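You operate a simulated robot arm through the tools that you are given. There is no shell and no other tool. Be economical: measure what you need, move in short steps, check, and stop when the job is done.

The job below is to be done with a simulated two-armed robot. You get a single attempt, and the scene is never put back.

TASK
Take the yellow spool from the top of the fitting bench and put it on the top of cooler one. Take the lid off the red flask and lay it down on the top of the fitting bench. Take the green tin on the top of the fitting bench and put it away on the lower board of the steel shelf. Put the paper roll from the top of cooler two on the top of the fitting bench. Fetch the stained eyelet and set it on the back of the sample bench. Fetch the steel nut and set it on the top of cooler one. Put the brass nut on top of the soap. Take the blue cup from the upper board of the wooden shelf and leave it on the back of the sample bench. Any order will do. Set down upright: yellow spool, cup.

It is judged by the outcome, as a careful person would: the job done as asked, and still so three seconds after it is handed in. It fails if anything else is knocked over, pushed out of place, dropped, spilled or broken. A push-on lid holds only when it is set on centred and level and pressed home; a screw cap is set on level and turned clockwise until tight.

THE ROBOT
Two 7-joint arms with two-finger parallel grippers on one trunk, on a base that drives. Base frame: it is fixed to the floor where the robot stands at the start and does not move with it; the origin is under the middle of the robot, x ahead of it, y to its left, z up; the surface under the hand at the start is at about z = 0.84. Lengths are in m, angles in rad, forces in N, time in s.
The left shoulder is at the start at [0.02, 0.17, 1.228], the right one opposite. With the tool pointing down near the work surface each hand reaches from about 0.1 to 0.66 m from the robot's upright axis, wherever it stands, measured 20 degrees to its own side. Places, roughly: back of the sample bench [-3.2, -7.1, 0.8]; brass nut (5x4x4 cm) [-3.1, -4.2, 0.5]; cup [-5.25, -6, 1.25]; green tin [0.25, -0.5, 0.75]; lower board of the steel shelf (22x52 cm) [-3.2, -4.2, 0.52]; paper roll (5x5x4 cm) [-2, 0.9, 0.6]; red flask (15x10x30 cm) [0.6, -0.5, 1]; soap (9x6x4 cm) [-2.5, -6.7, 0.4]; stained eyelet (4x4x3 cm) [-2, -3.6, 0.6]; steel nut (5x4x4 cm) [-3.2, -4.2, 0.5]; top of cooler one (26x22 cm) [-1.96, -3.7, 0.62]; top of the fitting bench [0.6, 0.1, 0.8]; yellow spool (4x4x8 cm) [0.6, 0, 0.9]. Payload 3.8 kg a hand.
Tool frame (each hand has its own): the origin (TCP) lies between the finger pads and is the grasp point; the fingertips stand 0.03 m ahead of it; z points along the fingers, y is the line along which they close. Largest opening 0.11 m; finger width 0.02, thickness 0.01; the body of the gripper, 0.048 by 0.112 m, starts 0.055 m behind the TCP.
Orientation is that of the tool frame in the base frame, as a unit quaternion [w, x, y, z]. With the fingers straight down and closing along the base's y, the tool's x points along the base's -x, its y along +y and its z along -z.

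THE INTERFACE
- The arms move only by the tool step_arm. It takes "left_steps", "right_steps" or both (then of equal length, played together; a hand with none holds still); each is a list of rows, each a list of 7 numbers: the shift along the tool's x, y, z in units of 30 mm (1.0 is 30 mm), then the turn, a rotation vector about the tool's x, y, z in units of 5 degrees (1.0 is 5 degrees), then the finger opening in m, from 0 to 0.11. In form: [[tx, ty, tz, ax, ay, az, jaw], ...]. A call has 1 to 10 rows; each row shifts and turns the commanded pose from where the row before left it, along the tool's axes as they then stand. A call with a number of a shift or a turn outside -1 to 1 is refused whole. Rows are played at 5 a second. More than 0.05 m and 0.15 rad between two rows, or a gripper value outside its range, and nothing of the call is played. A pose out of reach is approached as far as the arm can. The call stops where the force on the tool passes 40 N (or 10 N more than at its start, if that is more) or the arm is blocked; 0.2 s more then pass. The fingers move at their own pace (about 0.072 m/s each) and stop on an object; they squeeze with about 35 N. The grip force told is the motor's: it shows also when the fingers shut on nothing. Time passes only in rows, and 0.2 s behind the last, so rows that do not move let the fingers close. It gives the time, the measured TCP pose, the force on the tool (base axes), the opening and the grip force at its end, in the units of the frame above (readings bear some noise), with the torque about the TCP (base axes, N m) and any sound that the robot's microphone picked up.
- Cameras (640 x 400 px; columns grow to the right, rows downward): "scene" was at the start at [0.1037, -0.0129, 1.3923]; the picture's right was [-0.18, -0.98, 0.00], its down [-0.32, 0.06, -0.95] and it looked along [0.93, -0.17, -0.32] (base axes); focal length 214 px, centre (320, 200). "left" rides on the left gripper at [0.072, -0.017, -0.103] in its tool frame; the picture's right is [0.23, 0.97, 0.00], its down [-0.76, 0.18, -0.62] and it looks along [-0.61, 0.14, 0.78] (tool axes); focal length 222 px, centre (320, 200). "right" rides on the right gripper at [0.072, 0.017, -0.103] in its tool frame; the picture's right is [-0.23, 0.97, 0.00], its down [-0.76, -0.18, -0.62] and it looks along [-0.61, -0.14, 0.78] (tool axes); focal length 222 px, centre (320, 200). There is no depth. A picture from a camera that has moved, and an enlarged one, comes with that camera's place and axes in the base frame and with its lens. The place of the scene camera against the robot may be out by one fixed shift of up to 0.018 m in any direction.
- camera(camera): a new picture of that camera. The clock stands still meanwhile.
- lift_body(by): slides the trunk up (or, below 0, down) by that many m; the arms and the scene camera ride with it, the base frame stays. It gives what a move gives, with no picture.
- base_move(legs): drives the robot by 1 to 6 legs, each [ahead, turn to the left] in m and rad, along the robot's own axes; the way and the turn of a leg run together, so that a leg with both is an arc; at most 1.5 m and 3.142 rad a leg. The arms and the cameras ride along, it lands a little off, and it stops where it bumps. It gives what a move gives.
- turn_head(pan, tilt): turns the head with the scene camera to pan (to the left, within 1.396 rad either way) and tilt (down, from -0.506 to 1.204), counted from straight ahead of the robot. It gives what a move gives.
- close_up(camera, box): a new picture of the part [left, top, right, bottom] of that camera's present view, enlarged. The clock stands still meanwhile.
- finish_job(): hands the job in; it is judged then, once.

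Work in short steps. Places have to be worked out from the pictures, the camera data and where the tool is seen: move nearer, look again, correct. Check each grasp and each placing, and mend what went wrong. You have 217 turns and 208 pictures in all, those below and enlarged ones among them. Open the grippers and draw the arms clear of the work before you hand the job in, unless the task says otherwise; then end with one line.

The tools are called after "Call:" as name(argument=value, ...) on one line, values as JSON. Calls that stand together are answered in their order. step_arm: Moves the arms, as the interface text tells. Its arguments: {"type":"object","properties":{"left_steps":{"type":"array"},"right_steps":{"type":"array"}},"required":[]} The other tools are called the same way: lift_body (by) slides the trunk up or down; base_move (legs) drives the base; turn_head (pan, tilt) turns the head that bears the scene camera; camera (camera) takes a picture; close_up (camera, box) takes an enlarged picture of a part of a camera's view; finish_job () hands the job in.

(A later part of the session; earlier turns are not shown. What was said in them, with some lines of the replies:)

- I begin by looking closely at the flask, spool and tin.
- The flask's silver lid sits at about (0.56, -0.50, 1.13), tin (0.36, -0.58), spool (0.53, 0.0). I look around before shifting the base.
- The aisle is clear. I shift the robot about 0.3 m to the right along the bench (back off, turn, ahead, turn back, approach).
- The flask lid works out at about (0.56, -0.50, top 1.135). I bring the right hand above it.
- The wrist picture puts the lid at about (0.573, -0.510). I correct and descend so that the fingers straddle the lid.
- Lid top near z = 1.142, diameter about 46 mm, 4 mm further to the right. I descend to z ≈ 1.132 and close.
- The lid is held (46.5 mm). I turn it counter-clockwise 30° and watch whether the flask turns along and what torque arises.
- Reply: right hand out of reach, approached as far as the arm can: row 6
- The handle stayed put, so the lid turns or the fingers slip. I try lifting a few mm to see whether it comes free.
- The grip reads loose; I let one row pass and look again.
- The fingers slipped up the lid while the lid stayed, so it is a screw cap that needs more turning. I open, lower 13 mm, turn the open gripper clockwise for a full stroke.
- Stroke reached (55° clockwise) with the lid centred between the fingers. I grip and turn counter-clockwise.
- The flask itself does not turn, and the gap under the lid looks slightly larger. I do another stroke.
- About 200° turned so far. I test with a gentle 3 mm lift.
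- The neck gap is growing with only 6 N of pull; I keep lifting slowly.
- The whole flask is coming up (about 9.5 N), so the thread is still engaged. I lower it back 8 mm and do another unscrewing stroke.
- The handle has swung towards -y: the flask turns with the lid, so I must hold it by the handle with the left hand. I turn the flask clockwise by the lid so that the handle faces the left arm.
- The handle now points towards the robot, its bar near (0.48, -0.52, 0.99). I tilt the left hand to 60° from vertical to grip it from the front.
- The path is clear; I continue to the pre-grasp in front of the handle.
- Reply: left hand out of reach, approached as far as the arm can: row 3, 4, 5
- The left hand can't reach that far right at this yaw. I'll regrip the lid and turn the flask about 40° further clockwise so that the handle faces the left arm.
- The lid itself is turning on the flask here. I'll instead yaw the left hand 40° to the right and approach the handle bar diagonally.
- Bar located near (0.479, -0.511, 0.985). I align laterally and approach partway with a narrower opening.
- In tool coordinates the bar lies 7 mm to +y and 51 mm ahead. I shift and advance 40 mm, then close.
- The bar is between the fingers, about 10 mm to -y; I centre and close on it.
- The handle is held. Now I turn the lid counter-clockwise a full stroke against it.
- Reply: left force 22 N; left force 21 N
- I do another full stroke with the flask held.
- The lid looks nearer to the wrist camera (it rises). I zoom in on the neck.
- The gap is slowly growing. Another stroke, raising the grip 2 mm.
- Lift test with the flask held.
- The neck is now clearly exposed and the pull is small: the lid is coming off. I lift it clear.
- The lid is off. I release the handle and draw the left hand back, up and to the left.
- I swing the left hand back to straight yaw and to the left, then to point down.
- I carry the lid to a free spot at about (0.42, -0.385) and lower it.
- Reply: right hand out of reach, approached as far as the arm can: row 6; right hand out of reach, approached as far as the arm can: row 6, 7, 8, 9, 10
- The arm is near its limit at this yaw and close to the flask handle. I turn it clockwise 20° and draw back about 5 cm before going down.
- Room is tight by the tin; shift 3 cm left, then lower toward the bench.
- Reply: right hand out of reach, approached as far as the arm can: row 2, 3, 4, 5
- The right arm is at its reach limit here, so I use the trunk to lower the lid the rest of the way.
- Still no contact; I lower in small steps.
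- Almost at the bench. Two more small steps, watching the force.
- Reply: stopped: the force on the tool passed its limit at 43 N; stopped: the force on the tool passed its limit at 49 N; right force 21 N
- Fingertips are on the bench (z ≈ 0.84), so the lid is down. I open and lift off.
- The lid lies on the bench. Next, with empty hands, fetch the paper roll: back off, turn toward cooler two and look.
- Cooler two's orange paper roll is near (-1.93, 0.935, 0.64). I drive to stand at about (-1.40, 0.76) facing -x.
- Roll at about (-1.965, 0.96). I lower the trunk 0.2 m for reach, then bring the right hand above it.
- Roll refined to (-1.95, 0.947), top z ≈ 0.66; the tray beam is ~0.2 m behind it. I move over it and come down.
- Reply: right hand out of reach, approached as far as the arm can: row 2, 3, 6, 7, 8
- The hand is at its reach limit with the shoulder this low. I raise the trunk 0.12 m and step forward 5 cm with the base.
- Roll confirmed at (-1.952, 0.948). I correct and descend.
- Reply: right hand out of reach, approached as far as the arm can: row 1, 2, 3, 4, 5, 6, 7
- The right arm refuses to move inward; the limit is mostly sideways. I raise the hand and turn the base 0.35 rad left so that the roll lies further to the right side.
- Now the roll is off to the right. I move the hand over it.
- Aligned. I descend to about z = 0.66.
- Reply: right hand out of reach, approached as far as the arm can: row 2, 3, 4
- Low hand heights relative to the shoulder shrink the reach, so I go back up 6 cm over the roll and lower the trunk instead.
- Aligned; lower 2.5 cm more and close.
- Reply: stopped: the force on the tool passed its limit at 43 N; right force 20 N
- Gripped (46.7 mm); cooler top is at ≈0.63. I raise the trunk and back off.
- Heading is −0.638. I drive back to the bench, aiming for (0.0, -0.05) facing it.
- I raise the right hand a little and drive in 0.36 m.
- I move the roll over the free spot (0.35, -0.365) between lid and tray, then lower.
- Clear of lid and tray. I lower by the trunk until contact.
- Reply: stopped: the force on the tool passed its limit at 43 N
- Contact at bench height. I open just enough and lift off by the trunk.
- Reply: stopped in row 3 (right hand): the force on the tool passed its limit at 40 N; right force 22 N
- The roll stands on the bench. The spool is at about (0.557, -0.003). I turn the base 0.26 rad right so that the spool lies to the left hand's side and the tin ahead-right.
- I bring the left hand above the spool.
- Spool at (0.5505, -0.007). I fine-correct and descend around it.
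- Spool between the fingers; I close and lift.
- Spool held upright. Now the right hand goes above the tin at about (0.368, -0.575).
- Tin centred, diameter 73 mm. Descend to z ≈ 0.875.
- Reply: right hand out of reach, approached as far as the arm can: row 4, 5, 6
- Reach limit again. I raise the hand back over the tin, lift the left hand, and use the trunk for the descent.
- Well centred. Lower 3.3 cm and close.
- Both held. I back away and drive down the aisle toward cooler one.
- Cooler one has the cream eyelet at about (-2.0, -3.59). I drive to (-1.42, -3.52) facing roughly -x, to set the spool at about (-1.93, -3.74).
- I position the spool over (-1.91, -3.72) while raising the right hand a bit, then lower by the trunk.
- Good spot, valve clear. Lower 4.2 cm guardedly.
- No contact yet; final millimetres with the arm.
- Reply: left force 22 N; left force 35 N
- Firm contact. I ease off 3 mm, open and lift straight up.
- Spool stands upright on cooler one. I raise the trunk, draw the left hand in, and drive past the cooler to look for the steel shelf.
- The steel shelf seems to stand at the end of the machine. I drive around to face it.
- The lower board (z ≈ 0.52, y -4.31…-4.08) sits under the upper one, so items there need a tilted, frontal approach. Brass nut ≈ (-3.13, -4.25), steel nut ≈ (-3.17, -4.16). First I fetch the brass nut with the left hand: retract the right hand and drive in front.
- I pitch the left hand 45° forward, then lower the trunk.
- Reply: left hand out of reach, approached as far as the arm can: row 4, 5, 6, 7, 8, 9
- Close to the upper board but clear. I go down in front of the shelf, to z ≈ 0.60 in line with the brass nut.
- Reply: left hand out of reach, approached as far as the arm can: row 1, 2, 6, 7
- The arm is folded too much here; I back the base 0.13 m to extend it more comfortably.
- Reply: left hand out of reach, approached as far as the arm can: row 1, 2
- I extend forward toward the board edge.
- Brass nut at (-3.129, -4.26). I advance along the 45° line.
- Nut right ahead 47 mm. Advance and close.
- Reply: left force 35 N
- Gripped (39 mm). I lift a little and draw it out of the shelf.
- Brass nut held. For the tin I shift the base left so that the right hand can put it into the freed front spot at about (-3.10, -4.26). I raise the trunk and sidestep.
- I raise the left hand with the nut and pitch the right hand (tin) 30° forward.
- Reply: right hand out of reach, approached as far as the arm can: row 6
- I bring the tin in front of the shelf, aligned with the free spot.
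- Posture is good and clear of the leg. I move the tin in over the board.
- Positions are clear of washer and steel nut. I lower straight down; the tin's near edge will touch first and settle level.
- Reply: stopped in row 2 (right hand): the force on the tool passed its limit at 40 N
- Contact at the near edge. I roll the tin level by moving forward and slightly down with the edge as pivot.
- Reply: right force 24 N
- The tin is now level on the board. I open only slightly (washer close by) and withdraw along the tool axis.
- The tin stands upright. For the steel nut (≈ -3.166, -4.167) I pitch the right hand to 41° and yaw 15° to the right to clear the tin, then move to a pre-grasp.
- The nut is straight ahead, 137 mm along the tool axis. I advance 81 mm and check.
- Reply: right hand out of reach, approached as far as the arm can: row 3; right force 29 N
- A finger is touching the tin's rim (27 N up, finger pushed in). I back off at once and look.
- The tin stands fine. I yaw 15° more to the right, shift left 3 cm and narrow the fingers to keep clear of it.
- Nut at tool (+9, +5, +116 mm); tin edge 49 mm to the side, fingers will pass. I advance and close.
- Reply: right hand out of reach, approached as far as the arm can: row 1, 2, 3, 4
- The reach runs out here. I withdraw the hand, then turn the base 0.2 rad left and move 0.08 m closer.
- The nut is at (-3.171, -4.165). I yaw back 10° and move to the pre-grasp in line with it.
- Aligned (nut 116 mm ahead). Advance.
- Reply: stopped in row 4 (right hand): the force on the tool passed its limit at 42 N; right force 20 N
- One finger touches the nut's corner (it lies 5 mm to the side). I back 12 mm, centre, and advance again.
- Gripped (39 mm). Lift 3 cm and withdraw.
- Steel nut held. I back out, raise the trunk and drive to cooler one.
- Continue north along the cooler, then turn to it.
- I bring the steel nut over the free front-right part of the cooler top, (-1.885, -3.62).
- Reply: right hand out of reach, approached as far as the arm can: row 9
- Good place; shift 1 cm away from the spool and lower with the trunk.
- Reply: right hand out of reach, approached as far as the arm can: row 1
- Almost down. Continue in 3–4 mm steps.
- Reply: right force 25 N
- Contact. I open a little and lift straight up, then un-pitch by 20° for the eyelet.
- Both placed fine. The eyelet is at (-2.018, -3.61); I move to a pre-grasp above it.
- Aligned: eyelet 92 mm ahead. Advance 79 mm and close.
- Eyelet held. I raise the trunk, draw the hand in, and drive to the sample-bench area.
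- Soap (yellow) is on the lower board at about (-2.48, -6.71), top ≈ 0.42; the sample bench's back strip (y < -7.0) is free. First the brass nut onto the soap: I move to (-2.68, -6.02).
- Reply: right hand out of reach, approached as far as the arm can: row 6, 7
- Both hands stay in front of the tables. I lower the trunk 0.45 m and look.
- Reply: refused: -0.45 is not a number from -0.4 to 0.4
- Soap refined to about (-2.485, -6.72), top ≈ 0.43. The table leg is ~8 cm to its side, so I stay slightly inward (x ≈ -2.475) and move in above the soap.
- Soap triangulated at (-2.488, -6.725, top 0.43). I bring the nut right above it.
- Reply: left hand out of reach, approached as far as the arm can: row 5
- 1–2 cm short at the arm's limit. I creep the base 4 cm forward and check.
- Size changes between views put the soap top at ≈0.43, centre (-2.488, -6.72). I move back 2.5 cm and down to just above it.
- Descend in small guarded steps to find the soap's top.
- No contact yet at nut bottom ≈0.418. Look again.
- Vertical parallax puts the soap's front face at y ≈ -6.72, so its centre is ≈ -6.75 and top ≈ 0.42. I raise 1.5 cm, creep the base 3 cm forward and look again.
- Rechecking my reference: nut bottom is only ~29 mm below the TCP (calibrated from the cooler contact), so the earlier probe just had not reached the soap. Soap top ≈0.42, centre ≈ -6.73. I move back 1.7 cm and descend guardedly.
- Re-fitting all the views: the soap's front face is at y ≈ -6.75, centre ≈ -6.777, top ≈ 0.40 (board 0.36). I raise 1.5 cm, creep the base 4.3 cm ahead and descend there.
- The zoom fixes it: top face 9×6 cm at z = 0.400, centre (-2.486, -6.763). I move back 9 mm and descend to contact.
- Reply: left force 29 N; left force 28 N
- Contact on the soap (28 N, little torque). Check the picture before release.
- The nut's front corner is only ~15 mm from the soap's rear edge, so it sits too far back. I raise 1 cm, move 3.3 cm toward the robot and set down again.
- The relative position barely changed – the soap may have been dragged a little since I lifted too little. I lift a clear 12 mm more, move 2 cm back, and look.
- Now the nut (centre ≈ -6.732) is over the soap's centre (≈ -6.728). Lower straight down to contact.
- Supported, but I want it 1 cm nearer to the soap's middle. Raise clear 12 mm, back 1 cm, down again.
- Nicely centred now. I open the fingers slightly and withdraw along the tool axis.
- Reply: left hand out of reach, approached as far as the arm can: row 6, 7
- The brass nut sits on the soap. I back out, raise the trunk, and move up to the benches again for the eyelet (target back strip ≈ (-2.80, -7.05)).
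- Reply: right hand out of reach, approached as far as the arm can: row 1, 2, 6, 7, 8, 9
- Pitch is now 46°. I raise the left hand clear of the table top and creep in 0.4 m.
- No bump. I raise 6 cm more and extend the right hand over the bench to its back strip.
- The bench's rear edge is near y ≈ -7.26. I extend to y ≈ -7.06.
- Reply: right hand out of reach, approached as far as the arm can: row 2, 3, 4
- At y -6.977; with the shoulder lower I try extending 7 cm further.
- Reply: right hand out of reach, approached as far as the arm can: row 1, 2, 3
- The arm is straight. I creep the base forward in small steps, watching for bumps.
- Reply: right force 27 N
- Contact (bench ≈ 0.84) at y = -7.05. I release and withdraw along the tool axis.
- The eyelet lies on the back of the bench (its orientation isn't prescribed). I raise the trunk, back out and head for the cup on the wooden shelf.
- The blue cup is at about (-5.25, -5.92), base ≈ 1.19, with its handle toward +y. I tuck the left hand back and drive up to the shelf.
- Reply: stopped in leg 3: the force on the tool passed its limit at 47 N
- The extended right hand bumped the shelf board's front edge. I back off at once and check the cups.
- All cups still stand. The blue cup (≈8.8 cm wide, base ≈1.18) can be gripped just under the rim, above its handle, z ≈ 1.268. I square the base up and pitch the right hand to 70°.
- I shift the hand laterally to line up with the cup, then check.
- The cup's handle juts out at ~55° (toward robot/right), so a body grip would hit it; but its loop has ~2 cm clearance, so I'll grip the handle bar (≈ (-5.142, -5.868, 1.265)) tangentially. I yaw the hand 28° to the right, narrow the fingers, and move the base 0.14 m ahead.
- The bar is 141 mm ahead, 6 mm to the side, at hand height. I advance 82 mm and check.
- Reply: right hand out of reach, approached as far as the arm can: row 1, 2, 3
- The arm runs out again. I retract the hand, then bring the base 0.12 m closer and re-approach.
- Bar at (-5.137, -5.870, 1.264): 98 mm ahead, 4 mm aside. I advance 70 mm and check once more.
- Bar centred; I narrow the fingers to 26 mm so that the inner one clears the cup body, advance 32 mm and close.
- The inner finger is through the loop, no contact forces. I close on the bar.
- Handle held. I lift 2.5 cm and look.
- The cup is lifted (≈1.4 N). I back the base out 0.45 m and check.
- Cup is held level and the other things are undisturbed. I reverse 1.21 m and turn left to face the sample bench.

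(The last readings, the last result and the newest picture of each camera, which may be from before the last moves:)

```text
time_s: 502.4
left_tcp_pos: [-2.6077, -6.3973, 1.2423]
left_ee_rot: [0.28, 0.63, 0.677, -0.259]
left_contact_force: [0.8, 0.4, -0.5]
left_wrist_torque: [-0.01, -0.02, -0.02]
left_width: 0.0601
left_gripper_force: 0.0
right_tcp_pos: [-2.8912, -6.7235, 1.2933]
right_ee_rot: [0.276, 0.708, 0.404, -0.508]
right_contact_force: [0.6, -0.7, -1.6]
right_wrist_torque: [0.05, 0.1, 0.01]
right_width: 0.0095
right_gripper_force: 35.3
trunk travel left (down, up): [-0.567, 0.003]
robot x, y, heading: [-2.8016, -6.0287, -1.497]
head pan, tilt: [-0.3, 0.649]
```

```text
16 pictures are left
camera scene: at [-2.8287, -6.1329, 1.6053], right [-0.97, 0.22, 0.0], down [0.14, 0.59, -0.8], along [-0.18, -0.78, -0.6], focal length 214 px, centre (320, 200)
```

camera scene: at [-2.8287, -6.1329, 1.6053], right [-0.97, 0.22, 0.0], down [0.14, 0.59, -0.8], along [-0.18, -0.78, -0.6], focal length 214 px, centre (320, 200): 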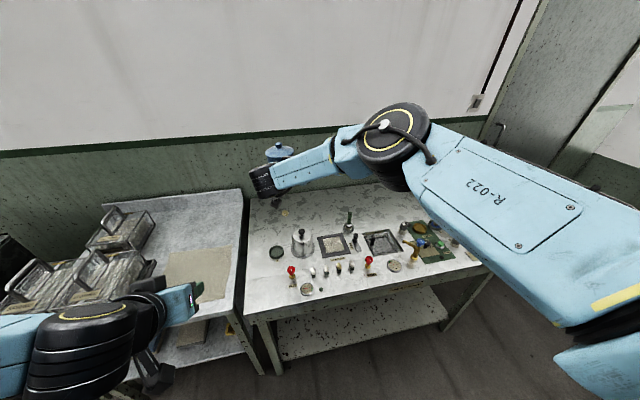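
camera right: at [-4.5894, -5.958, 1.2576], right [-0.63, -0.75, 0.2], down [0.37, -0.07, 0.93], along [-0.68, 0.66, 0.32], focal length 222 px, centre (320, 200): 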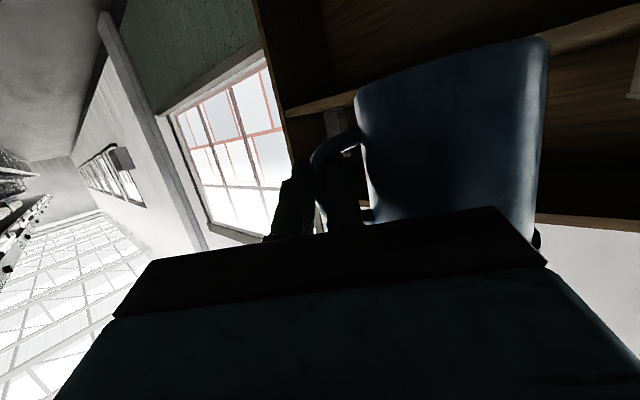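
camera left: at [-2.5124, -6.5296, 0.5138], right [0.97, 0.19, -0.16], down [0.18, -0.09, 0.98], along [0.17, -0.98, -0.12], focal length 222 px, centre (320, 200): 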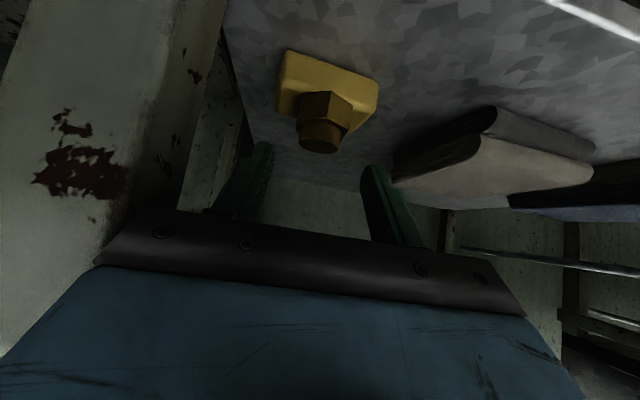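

The eyelet rests on the back of the bench. I pitch back to 60°, creep 0.24 m forward, and swing the cup over the free back strip (~(-2.98, -7.06)).

Call:
base_move(legs=[[0.24, 0]])

Call:
step_arm(right_steps=[[0, 0, 0, 0, 1, 0, 0.002], [0, 0, 0, 0, 1, 0, 0.002], [-0.45, -0.72, 0.78, 0, 0, 0, 0.002], [-0.45, -0.72, 0.78, 0, 0, 0, 0.002], [-0.45, -0.72, 0.78, 0, 0, 0, 0.002], [-0.45, -0.72, 0.78, 0, 0, 0, 0.002], [-0.45, -0.72, 0.78, 0, 0, 0, 0.002]])

Call:
lift_body(by=-0.28)

Call:
camera(camera="scene")

```text
time_s: 504.2
left_tcp_pos: [-2.5917, -6.6381, 1.243]
left_ee_rot: [0.28, 0.631, 0.675, -0.261]
left_contact_force: [-0.2, -0.5, -0.4]
left_wrist_torque: [-0.02, 0.0, -0.01]
left_width: 0.0601
left_gripper_force: 0.1
right_tcp_pos: [-2.8755, -6.9644, 1.2935]
right_ee_rot: [0.276, 0.709, 0.404, -0.508]
right_contact_force: [-0.4, -0.2, -0.5]
right_wrist_torque: [0.07, 0.11, -0.02]
right_width: 0.0094
right_gripper_force: 35.0
trunk travel left (down, up): [-0.567, 0.003]
robot x, y, heading: [-2.7851, -6.2742, -1.498]
head pan, tilt: [-0.3, 0.649]
```

```text
time_s: 505.8
left_tcp_pos: [-2.5941, -6.6392, 1.2441]
left_ee_rot: [0.28, 0.631, 0.676, -0.26]
left_contact_force: [0.6, 0.4, -0.1]
left_wrist_torque: [0.0, 0.0, 0.02]
left_width: 0.0597
left_gripper_force: 0.1
right_tcp_pos: [-3.0418, -7.0241, 1.296]
right_ee_rot: [0.24, 0.75, 0.427, -0.444]
right_contact_force: [0.8, 0.5, -1.9]
right_wrist_torque: [0.02, 0.08, 0.02]
right_width: 0.0091
right_gripper_force: 34.7
trunk travel left (down, up): [-0.567, 0.003]
robot x, y, heading: [-2.7874, -6.2734, -1.501]
head pan, tilt: [-0.3, 0.649]
```

```text
time_s: 508.6
left_tcp_pos: [-2.5913, -6.6393, 0.9637]
left_ee_rot: [0.28, 0.631, 0.675, -0.26]
left_contact_force: [-0.4, -0.3, -0.4]
left_wrist_torque: [-0.01, 0.01, -0.01]
left_width: 0.0601
left_gripper_force: 0.1
right_tcp_pos: [-3.0396, -7.024, 1.0162]
right_ee_rot: [0.24, 0.75, 0.427, -0.444]
right_contact_force: [0.4, -0.1, -1.2]
right_wrist_torque: [0.08, 0.09, -0.01]
right_width: 0.0091
right_gripper_force: 34.6
trunk travel left (down, up): [-0.287, 0.283]
robot x, y, heading: [-2.7807, -6.2754, -1.501]
head pan, tilt: [-0.3, 0.649]
```

```text
15 pictures are left
camera scene: at [-2.8117, -6.3744, 1.3254], right [-0.97, 0.23, 0.0], down [0.14, 0.59, -0.8], along [-0.18, -0.78, -0.6], focal length 214 px, centre (320, 200)
```

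scene: 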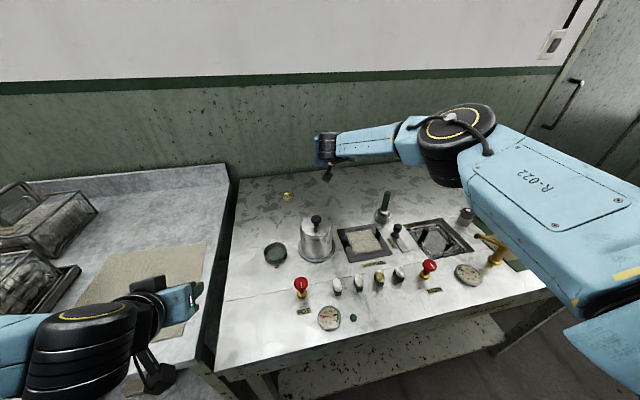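

I raise the left hand clear of the table beneath it, lower the trunk 0.09 m and look through the right camera.

Call:
step_arm(left_steps=[[-0.7, 0, -0.7, 0, 0, 0, 0.06], [-0.7, 0, -0.7, 0, 0, 0, 0.06], [-0.7, 0, -0.7, 0, 0, 0, 0.06], [-0.7, 0, -0.7, 0, 0, 0, 0.06], [-0.7, 0, -0.7, 0, 0, 0, 0.06], [-0.7, 0, -0.7, 0, 0, 0, 0.06]])

Call:
lift_body(by=-0.09)

Call:
camera(camera="right")

```text
time_s: 510.0
left_tcp_pos: [-2.5954, -6.6523, 1.1377]
left_ee_rot: [0.28, 0.63, 0.676, -0.26]
left_contact_force: [0.7, -0.6, 0.0]
left_wrist_torque: [-0.03, 0.01, 0.01]
left_width: 0.0599
left_gripper_force: 0.1
left hand out of reach, approached as far as the arm can: row 1, 2, 3
right_tcp_pos: [-3.0387, -7.0258, 1.0142]
right_ee_rot: [0.24, 0.75, 0.427, -0.445]
right_contact_force: [0.4, -0.1, -2.1]
right_wrist_torque: [0.06, 0.08, 0.02]
right_width: 0.0095
right_gripper_force: 35.3
trunk travel left (down, up): [-0.287, 0.283]
robot x, y, heading: [-2.7851, -6.273, -1.502]
head pan, tilt: [-0.3, 0.649]
```

```text
time_s: 511.3
left_tcp_pos: [-2.5959, -6.6531, 1.0484]
left_ee_rot: [0.28, 0.631, 0.675, -0.261]
left_contact_force: [0.3, -0.9, -0.3]
left_wrist_torque: [0.0, -0.01, -0.01]
left_width: 0.0601
left_gripper_force: 0.0
right_tcp_pos: [-3.0399, -7.0238, 0.9249]
right_ee_rot: [0.241, 0.75, 0.427, -0.444]
right_contact_force: [0.1, 0.0, -1.7]
right_wrist_torque: [0.05, 0.13, 0.06]
right_width: 0.0091
right_gripper_force: 34.7
trunk travel left (down, up): [-0.197, 0.373]
robot x, y, heading: [-2.785, -6.2777, -1.505]
head pan, tilt: [-0.3, 0.649]
```

```text
14 pictures are left
camera right: at [-2.9585, -6.9257, 0.9123], right [0.78, -0.6, 0.18], down [-0.05, 0.23, 0.97], along [-0.63, -0.76, 0.15], focal length 222 px, centre (320, 200)
```

right: 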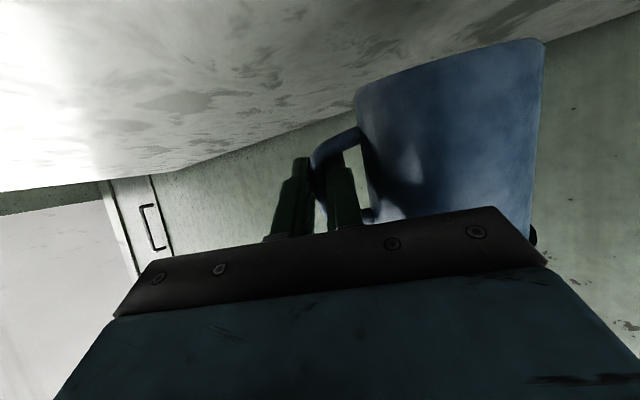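

Continue lowering guardedly.

Call:
lift_body(by=-0.025)

Call:
lift_body(by=-0.008)

Call:
close_up(camera="right", box=[280, 0, 600, 220])

```text
time_s: 512.0
left_tcp_pos: [-2.5945, -6.6521, 1.0213]
left_ee_rot: [0.28, 0.63, 0.676, -0.259]
left_contact_force: [0.3, -0.4, 0.2]
left_wrist_torque: [0.0, -0.01, 0.03]
left_width: 0.0602
left_gripper_force: 0.0
right_tcp_pos: [-3.0389, -7.0243, 0.9005]
right_ee_rot: [0.24, 0.75, 0.427, -0.445]
right_contact_force: [-0.1, -0.4, -1.3]
right_wrist_torque: [0.05, 0.07, 0.01]
right_width: 0.0092
right_gripper_force: 35.0
trunk travel left (down, up): [-0.172, 0.398]
robot x, y, heading: [-2.7859, -6.2702, -1.502]
head pan, tilt: [-0.3, 0.649]
```

```text
time_s: 512.5
left_tcp_pos: [-2.5951, -6.6522, 1.0139]
left_ee_rot: [0.28, 0.63, 0.675, -0.261]
left_contact_force: [-0.1, -0.4, 0.1]
left_wrist_torque: [0.0, 0.02, 0.0]
left_width: 0.06
left_gripper_force: 0.1
right_tcp_pos: [-3.0398, -7.0245, 0.8948]
right_ee_rot: [0.241, 0.75, 0.425, -0.445]
right_contact_force: [-2.5, 0.3, 5.4]
right_wrist_torque: [-0.43, -0.08, -0.05]
right_width: 0.0092
right_gripper_force: 35.0
trunk travel left (down, up): [-0.164, 0.406]
robot x, y, heading: [-2.7833, -6.2773, -1.504]
head pan, tilt: [-0.3, 0.649]
```

```text
1.82 times, centred on (440, 110) of right
camera zoom: at [-2.9589, -6.9258, 0.8809], right [0.78, -0.6, 0.18], down [-0.05, 0.23, 0.97], along [-0.63, -0.76, 0.15], focal length 404 px, centre (102, 364)
```

zoom: 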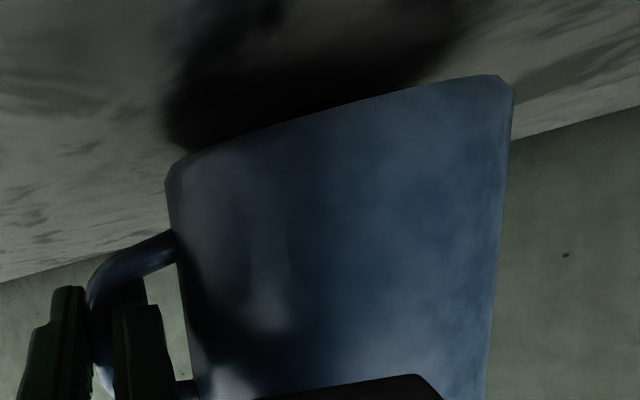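

First contact. I press down a few mm more so the cup levels on its base.

Call:
lift_body(by=-0.004)

Call:
lift_body(by=-0.004)

Call:
close_up(camera="right", box=[280, 0, 600, 220])

```text
time_s: 513.1
left_tcp_pos: [-2.5958, -6.6514, 1.011]
left_ee_rot: [0.281, 0.63, 0.675, -0.261]
left_contact_force: [-0.1, -0.3, -0.4]
left_wrist_torque: [0.0, -0.02, 0.01]
left_width: 0.0599
left_gripper_force: 0.1
right_tcp_pos: [-3.0397, -7.0237, 0.892]
right_ee_rot: [0.242, 0.75, 0.424, -0.446]
right_contact_force: [-4.1, 2.6, 15.3]
right_wrist_torque: [-1.0, -0.25, -0.21]
right_width: 0.0095
right_gripper_force: 34.6
trunk travel left (down, up): [-0.16, 0.41]
robot x, y, heading: [-2.7848, -6.2777, -1.501]
head pan, tilt: [-0.3, 0.649]
```

```text
time_s: 513.6
left_tcp_pos: [-2.5956, -6.6508, 1.0079]
left_ee_rot: [0.28, 0.63, 0.675, -0.261]
left_contact_force: [0.3, 0.3, -0.3]
left_wrist_torque: [-0.01, -0.02, -0.03]
left_width: 0.0601
left_gripper_force: 0.1
right_tcp_pos: [-3.0411, -7.0226, 0.8902]
right_ee_rot: [0.242, 0.75, 0.423, -0.447]
right_contact_force: [-6.9, 4.9, 22.3]
right_wrist_torque: [-1.06, -0.13, -0.29]
right_width: 0.0104
right_gripper_force: 34.8
trunk travel left (down, up): [-0.156, 0.414]
robot x, y, heading: [-2.7841, -6.2711, -1.502]
head pan, tilt: [-0.3, 0.649]
```

```text
1.82 times, centred on (440, 110) of right
camera zoom: at [-2.9595, -6.9247, 0.8754], right [0.78, -0.6, 0.18], down [-0.05, 0.24, 0.97], along [-0.63, -0.76, 0.16], focal length 404 px, centre (102, 364)
```

zoom: 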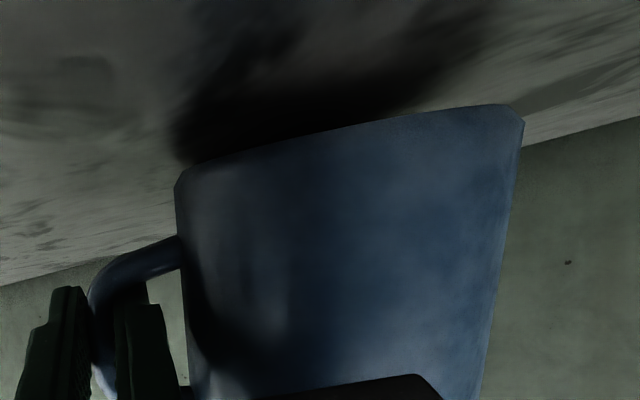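

The far edge touches first (I had pitched back 10°). I pitch 5° forward again to level it, and look.

Call:
step_arm(right_steps=[[0, 0, 0, 0, -0.6, 0, 0.002], [0, 0, 0, 0, -0.6, 0, 0.002], [0, 0, 0, 0, 0, 0, 0.002]])

Call:
close_up(camera="right", box=[280, 0, 600, 220])

```text
time_s: 514.4
left_tcp_pos: [-2.5947, -6.6513, 1.0077]
left_ee_rot: [0.281, 0.629, 0.676, -0.262]
left_contact_force: [-1.2, 0.2, 0.4]
left_wrist_torque: [0.0, 0.01, 0.03]
left_width: 0.0602
left_gripper_force: 0.2
right_tcp_pos: [-3.0366, -7.0225, 0.8879]
right_ee_rot: [0.264, 0.725, 0.413, -0.483]
right_contact_force: [-1.7, 7.2, 24.4]
right_wrist_torque: [2.1, -1.7, 1.14]
right_width: 0.0094
right_gripper_force: 35.0
trunk travel left (down, up): [-0.156, 0.414]
robot x, y, heading: [-2.7821, -6.2743, -1.5]
head pan, tilt: [-0.3, 0.649]
```

```text
1.82 times, centred on (440, 110) of right
camera zoom: at [-2.958, -6.9252, 0.8606], right [0.79, -0.58, 0.19], down [0.0, 0.32, 0.95], along [-0.61, -0.75, 0.25], focal length 404 px, centre (102, 364)
```

zoom: 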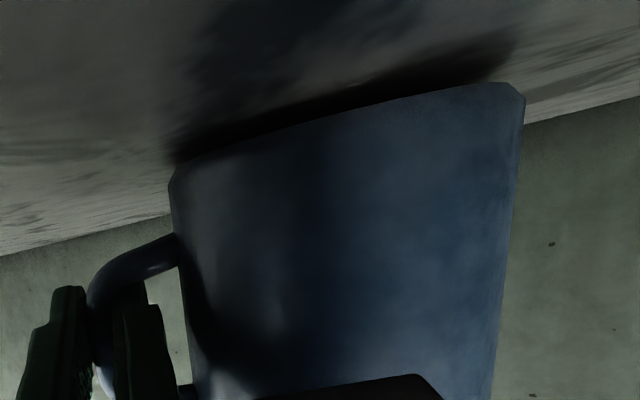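

Now the wrist camera itself touched the bench; I pitch back 2.5° and ease, then release gently.

Call:
step_arm(right_steps=[[0, 0, 0, 0, 0.5, 0, 0.002], [0, 0, 0, 0, 0, 0, 0.002]])

```text
time_s: 515.0
left_tcp_pos: [-2.5942, -6.652, 1.0075]
left_ee_rot: [0.28, 0.63, 0.676, -0.261]
left_contact_force: [0.9, 0.4, 0.4]
left_wrist_torque: [0.0, -0.06, -0.03]
left_width: 0.0599
left_gripper_force: 0.0
right_tcp_pos: [-3.0388, -7.0227, 0.8876]
right_ee_rot: [0.255, 0.736, 0.418, -0.468]
right_contact_force: [-3.4, -2.0, 16.4]
right_wrist_torque: [-1.14, -0.21, -0.18]
right_width: 0.0099
right_gripper_force: 35.8
trunk travel left (down, up): [-0.156, 0.414]
robot x, y, heading: [-2.7857, -6.273, -1.501]
head pan, tilt: [-0.3, 0.649]
```

Only the cup touches now, nearly level. I open the fingers within the loop.

Call:
step_arm(right_steps=[[0, 0, 0, 0, 0, 0, 0.014], [0, 0, 0, 0, 0, 0, 0.02], [0, 0, 0, 0, 0, 0, 0.026], [0, 0, 0, 0, 0, 0, 0.026]])

Call:
camera(camera="right")

```text
time_s: 516.0
left_tcp_pos: [-2.5946, -6.6524, 1.0074]
left_ee_rot: [0.28, 0.631, 0.675, -0.26]
left_contact_force: [0.2, -0.1, -0.1]
left_wrist_torque: [0.03, 0.0, -0.01]
left_width: 0.06
left_gripper_force: 0.1
right_tcp_pos: [-3.0395, -7.0237, 0.8842]
right_ee_rot: [0.253, 0.736, 0.419, -0.467]
right_contact_force: [-0.5, -0.1, 0.8]
right_wrist_torque: [-0.01, -0.03, 0.0]
right_width: 0.0259
right_gripper_force: 0.1
trunk travel left (down, up): [-0.156, 0.414]
robot x, y, heading: [-2.7825, -6.2702, -1.498]
head pan, tilt: [-0.3, 0.649]
```

```text
10 pictures are left
camera right: at [-2.9588, -6.9259, 0.8628], right [0.78, -0.59, 0.19], down [-0.02, 0.28, 0.96], along [-0.62, -0.76, 0.21], focal length 222 px, centre (320, 200)
```

right: 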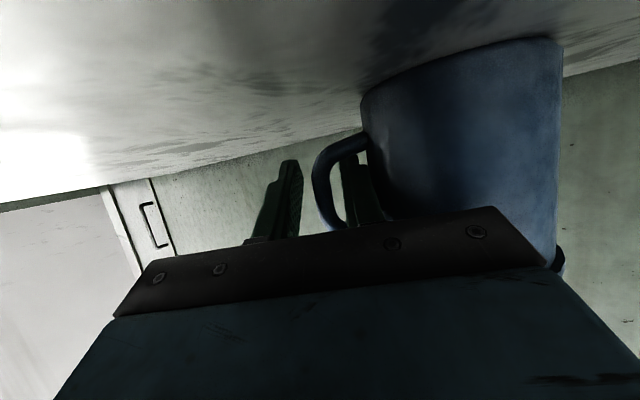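

The cup stands level on the bench. I slide the fingers out of the loop 5 cm (kettle behind), then rise with the trunk.

Call:
step_arm(right_steps=[[0.3, 0, -0.62, 0, 0, 0, 0.026], [0.37, 0, -0.76, 0, 0, 0, 0.026], [0.1, 0, -0.3, 0, 0, 0, 0.026]])

Call:
camera(camera="right")

```text
time_s: 516.8
left_tcp_pos: [-2.5951, -6.654, 1.0071]
left_ee_rot: [0.28, 0.631, 0.675, -0.26]
left_contact_force: [0.6, -0.5, 0.1]
left_wrist_torque: [0.0, -0.02, -0.02]
left_width: 0.0597
left_gripper_force: 0.0
right_tcp_pos: [-3.0106, -6.9752, 0.8851]
right_ee_rot: [0.254, 0.736, 0.419, -0.468]
right_contact_force: [-0.1, 0.1, 0.2]
right_wrist_torque: [0.0, -0.02, 0.01]
right_width: 0.0261
right_gripper_force: 0.0
trunk travel left (down, up): [-0.156, 0.414]
robot x, y, heading: [-2.7867, -6.2667, -1.498]
head pan, tilt: [-0.3, 0.649]
```

```text
9 pictures are left
camera right: at [-2.9302, -6.8778, 0.8642], right [0.78, -0.59, 0.19], down [-0.02, 0.28, 0.96], along [-0.62, -0.75, 0.21], focal length 222 px, centre (320, 200)
```

right: 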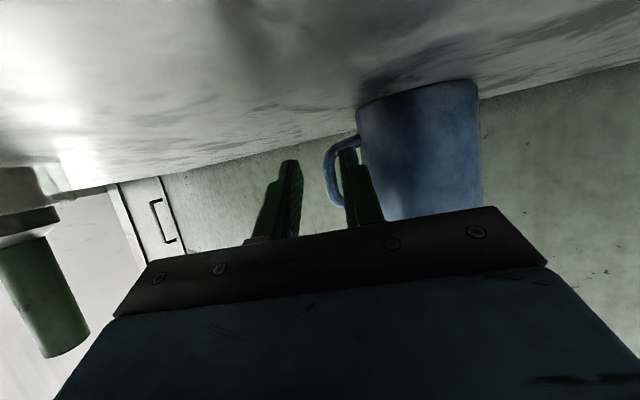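

Fingers are out of the loop. I raise the trunk straight up and back the base away.

Call:
lift_body(by=0.35)

Call:
base_move(legs=[[-0.5, 0]])

Call:
turn_head(pan=-0.1, tilt=0.5)

Call:
close_up(camera="scene", box=[160, 120, 480, 340])

```text
time_s: 520.2
left_tcp_pos: [-2.5934, -6.6534, 1.3558]
left_ee_rot: [0.28, 0.631, 0.676, -0.26]
left_contact_force: [0.1, 0.1, 0.1]
left_wrist_torque: [0.0, -0.05, 0.04]
left_width: 0.0601
left_gripper_force: 0.1
right_tcp_pos: [-3.0104, -6.9768, 1.2353]
right_ee_rot: [0.253, 0.737, 0.419, -0.466]
right_contact_force: [0.7, 0.3, 0.3]
right_wrist_torque: [0.01, 0.0, -0.01]
right_width: 0.0259
right_gripper_force: 0.0
trunk travel left (down, up): [-0.506, 0.064]
robot x, y, heading: [-2.7842, -6.2732, -1.502]
head pan, tilt: [-0.3, 0.649]
```

```text
time_s: 523.1
left_tcp_pos: [-2.632, -6.1652, 1.3569]
left_ee_rot: [0.278, 0.636, 0.671, -0.263]
left_contact_force: [0.1, 0.9, 0.6]
left_wrist_torque: [-0.01, 0.01, -0.02]
left_width: 0.06
left_gripper_force: 0.0
right_tcp_pos: [-3.0523, -6.4824, 1.2354]
right_ee_rot: [0.25, 0.739, 0.414, -0.469]
right_contact_force: [-0.4, 0.0, 0.5]
right_wrist_torque: [-0.01, -0.02, 0.01]
right_width: 0.0259
right_gripper_force: 0.1
trunk travel left (down, up): [-0.506, 0.064]
robot x, y, heading: [-2.8144, -5.7803, -1.516]
head pan, tilt: [-0.3, 0.649]
```

```text
time_s: 523.9
left_tcp_pos: [-2.6316, -6.1638, 1.3574]
left_ee_rot: [0.277, 0.636, 0.671, -0.262]
left_contact_force: [0.2, -0.2, 0.8]
left_wrist_torque: [-0.02, 0.01, 0.0]
left_width: 0.06
left_gripper_force: 0.0
right_tcp_pos: [-3.052, -6.4821, 1.2363]
right_ee_rot: [0.25, 0.739, 0.414, -0.469]
right_contact_force: [-0.3, -0.4, -0.1]
right_wrist_torque: [0.04, -0.03, -0.02]
right_width: 0.026
right_gripper_force: 0.1
trunk travel left (down, up): [-0.506, 0.064]
robot x, y, heading: [-2.8138, -5.7832, -1.512]
head pan, tilt: [-0.099, 0.499]
```

```text
1.82 times, centred on (320, 230) of scene
camera zoom: at [-2.8271, -5.8903, 1.5576], right [-1.0, 0.05, 0.0], down [0.02, 0.48, -0.88], along [-0.04, -0.88, -0.48], focal length 390 px, centre (320, 146)
```

zoom: 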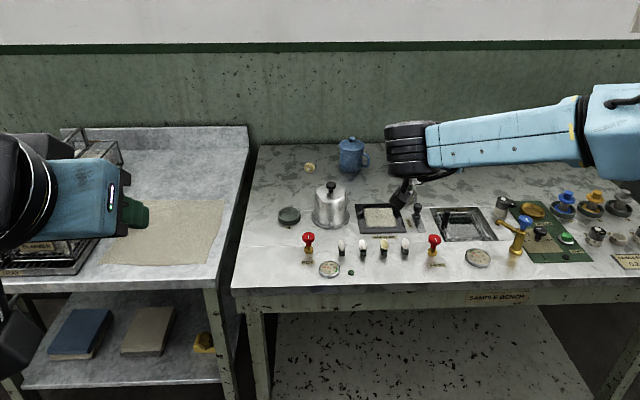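

Cup (upright), eyelet, and the nut on the soap are in place. A last close look at the soap, and I open both grippers.

Call:
step_arm(left_steps=[[0, 0, 0, 0, 0, 0, 0.1], [0, 0, 0, 0, 0, 0, 0.1]], right_steps=[[0, 0, 0, 0, 0, 0, 0.1], [0, 0, 0, 0, 0, 0, 0.1]])

Call:
close_up(camera="scene", box=[230, 270, 310, 340])

Call:
close_up(camera="scene", box=[280, 170, 400, 260])

```text
time_s: 524.5
left_tcp_pos: [-2.6311, -6.1659, 1.3567]
left_ee_rot: [0.278, 0.636, 0.67, -0.263]
left_contact_force: [-0.9, -1.1, -0.2]
left_wrist_torque: [-0.02, 0.0, -0.03]
left_width: 0.1004
left_gripper_force: 0.0
right_tcp_pos: [-3.0525, -6.4829, 1.2366]
right_ee_rot: [0.249, 0.74, 0.414, -0.468]
right_contact_force: [0.5, -0.4, -0.9]
right_wrist_torque: [0.01, 0.03, -0.01]
right_width: 0.1001
right_gripper_force: 0.1
trunk travel left (down, up): [-0.506, 0.064]
robot x, y, heading: [-2.8114, -5.7826, -1.516]
head pan, tilt: [-0.099, 0.499]
```

```text
5.71 times, centred on (270, 305) of scene
camera zoom: at [-2.827, -5.8904, 1.5577], right [-1.0, 0.04, 0.0], down [0.02, 0.48, -0.88], along [-0.04, -0.88, -0.48], focal length 1226 px, centre (606, -400)
```

zoom: 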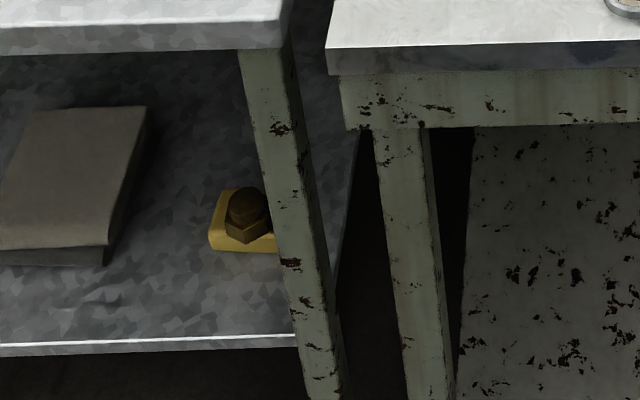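

```text
4.44 times, centred on (340, 215) of scene
camera zoom: at [-2.827, -5.8904, 1.5577], right [-1.0, 0.04, 0.0], down [0.02, 0.48, -0.88], along [-0.04, -0.88, -0.48], focal length 953 px, centre (231, 133)
```

zoom: 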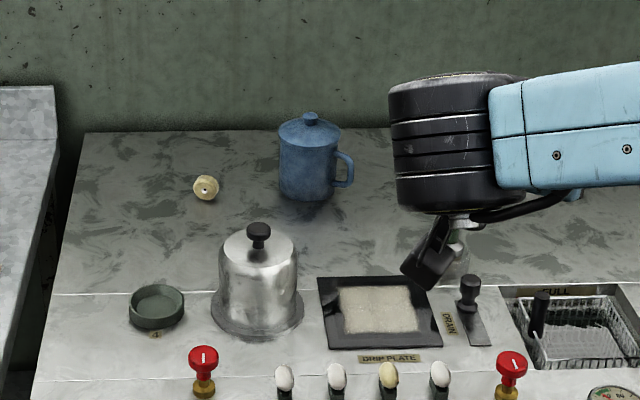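

Everything is in place. I back the robot clear of the benches and hand in.

Call:
base_move(legs=[[-0.35, 0]])

Call:
finish_job()

```text
time_s: 526.8
left_tcp_pos: [-2.6507, -5.814, 1.3564]
left_ee_rot: [0.278, 0.635, 0.671, -0.262]
left_contact_force: [0.0, -0.1, -0.5]
left_wrist_torque: [0.02, 0.03, 0.02]
left_width: 0.1001
left_gripper_force: 0.1
right_tcp_pos: [-3.0715, -6.1307, 1.2359]
right_ee_rot: [0.249, 0.74, 0.414, -0.468]
right_contact_force: [0.1, 0.2, -0.1]
right_wrist_torque: [0.02, 0.01, 0.01]
right_width: 0.0999
right_gripper_force: 0.1
trunk travel left (down, up): [-0.506, 0.064]
robot x, y, heading: [-2.8343, -5.4324, -1.513]
head pan, tilt: [-0.099, 0.499]
```

```text
The job is handed in.
```

All eight placements were made and the job is handed in. The soap may have been dragged about 2 cm as I set the nut on it. The wooden shelf took one bump (nothing fell), the stained eyelet lies on its side, and I did not recheck the fitting bench, cooler one or the tin at the end.
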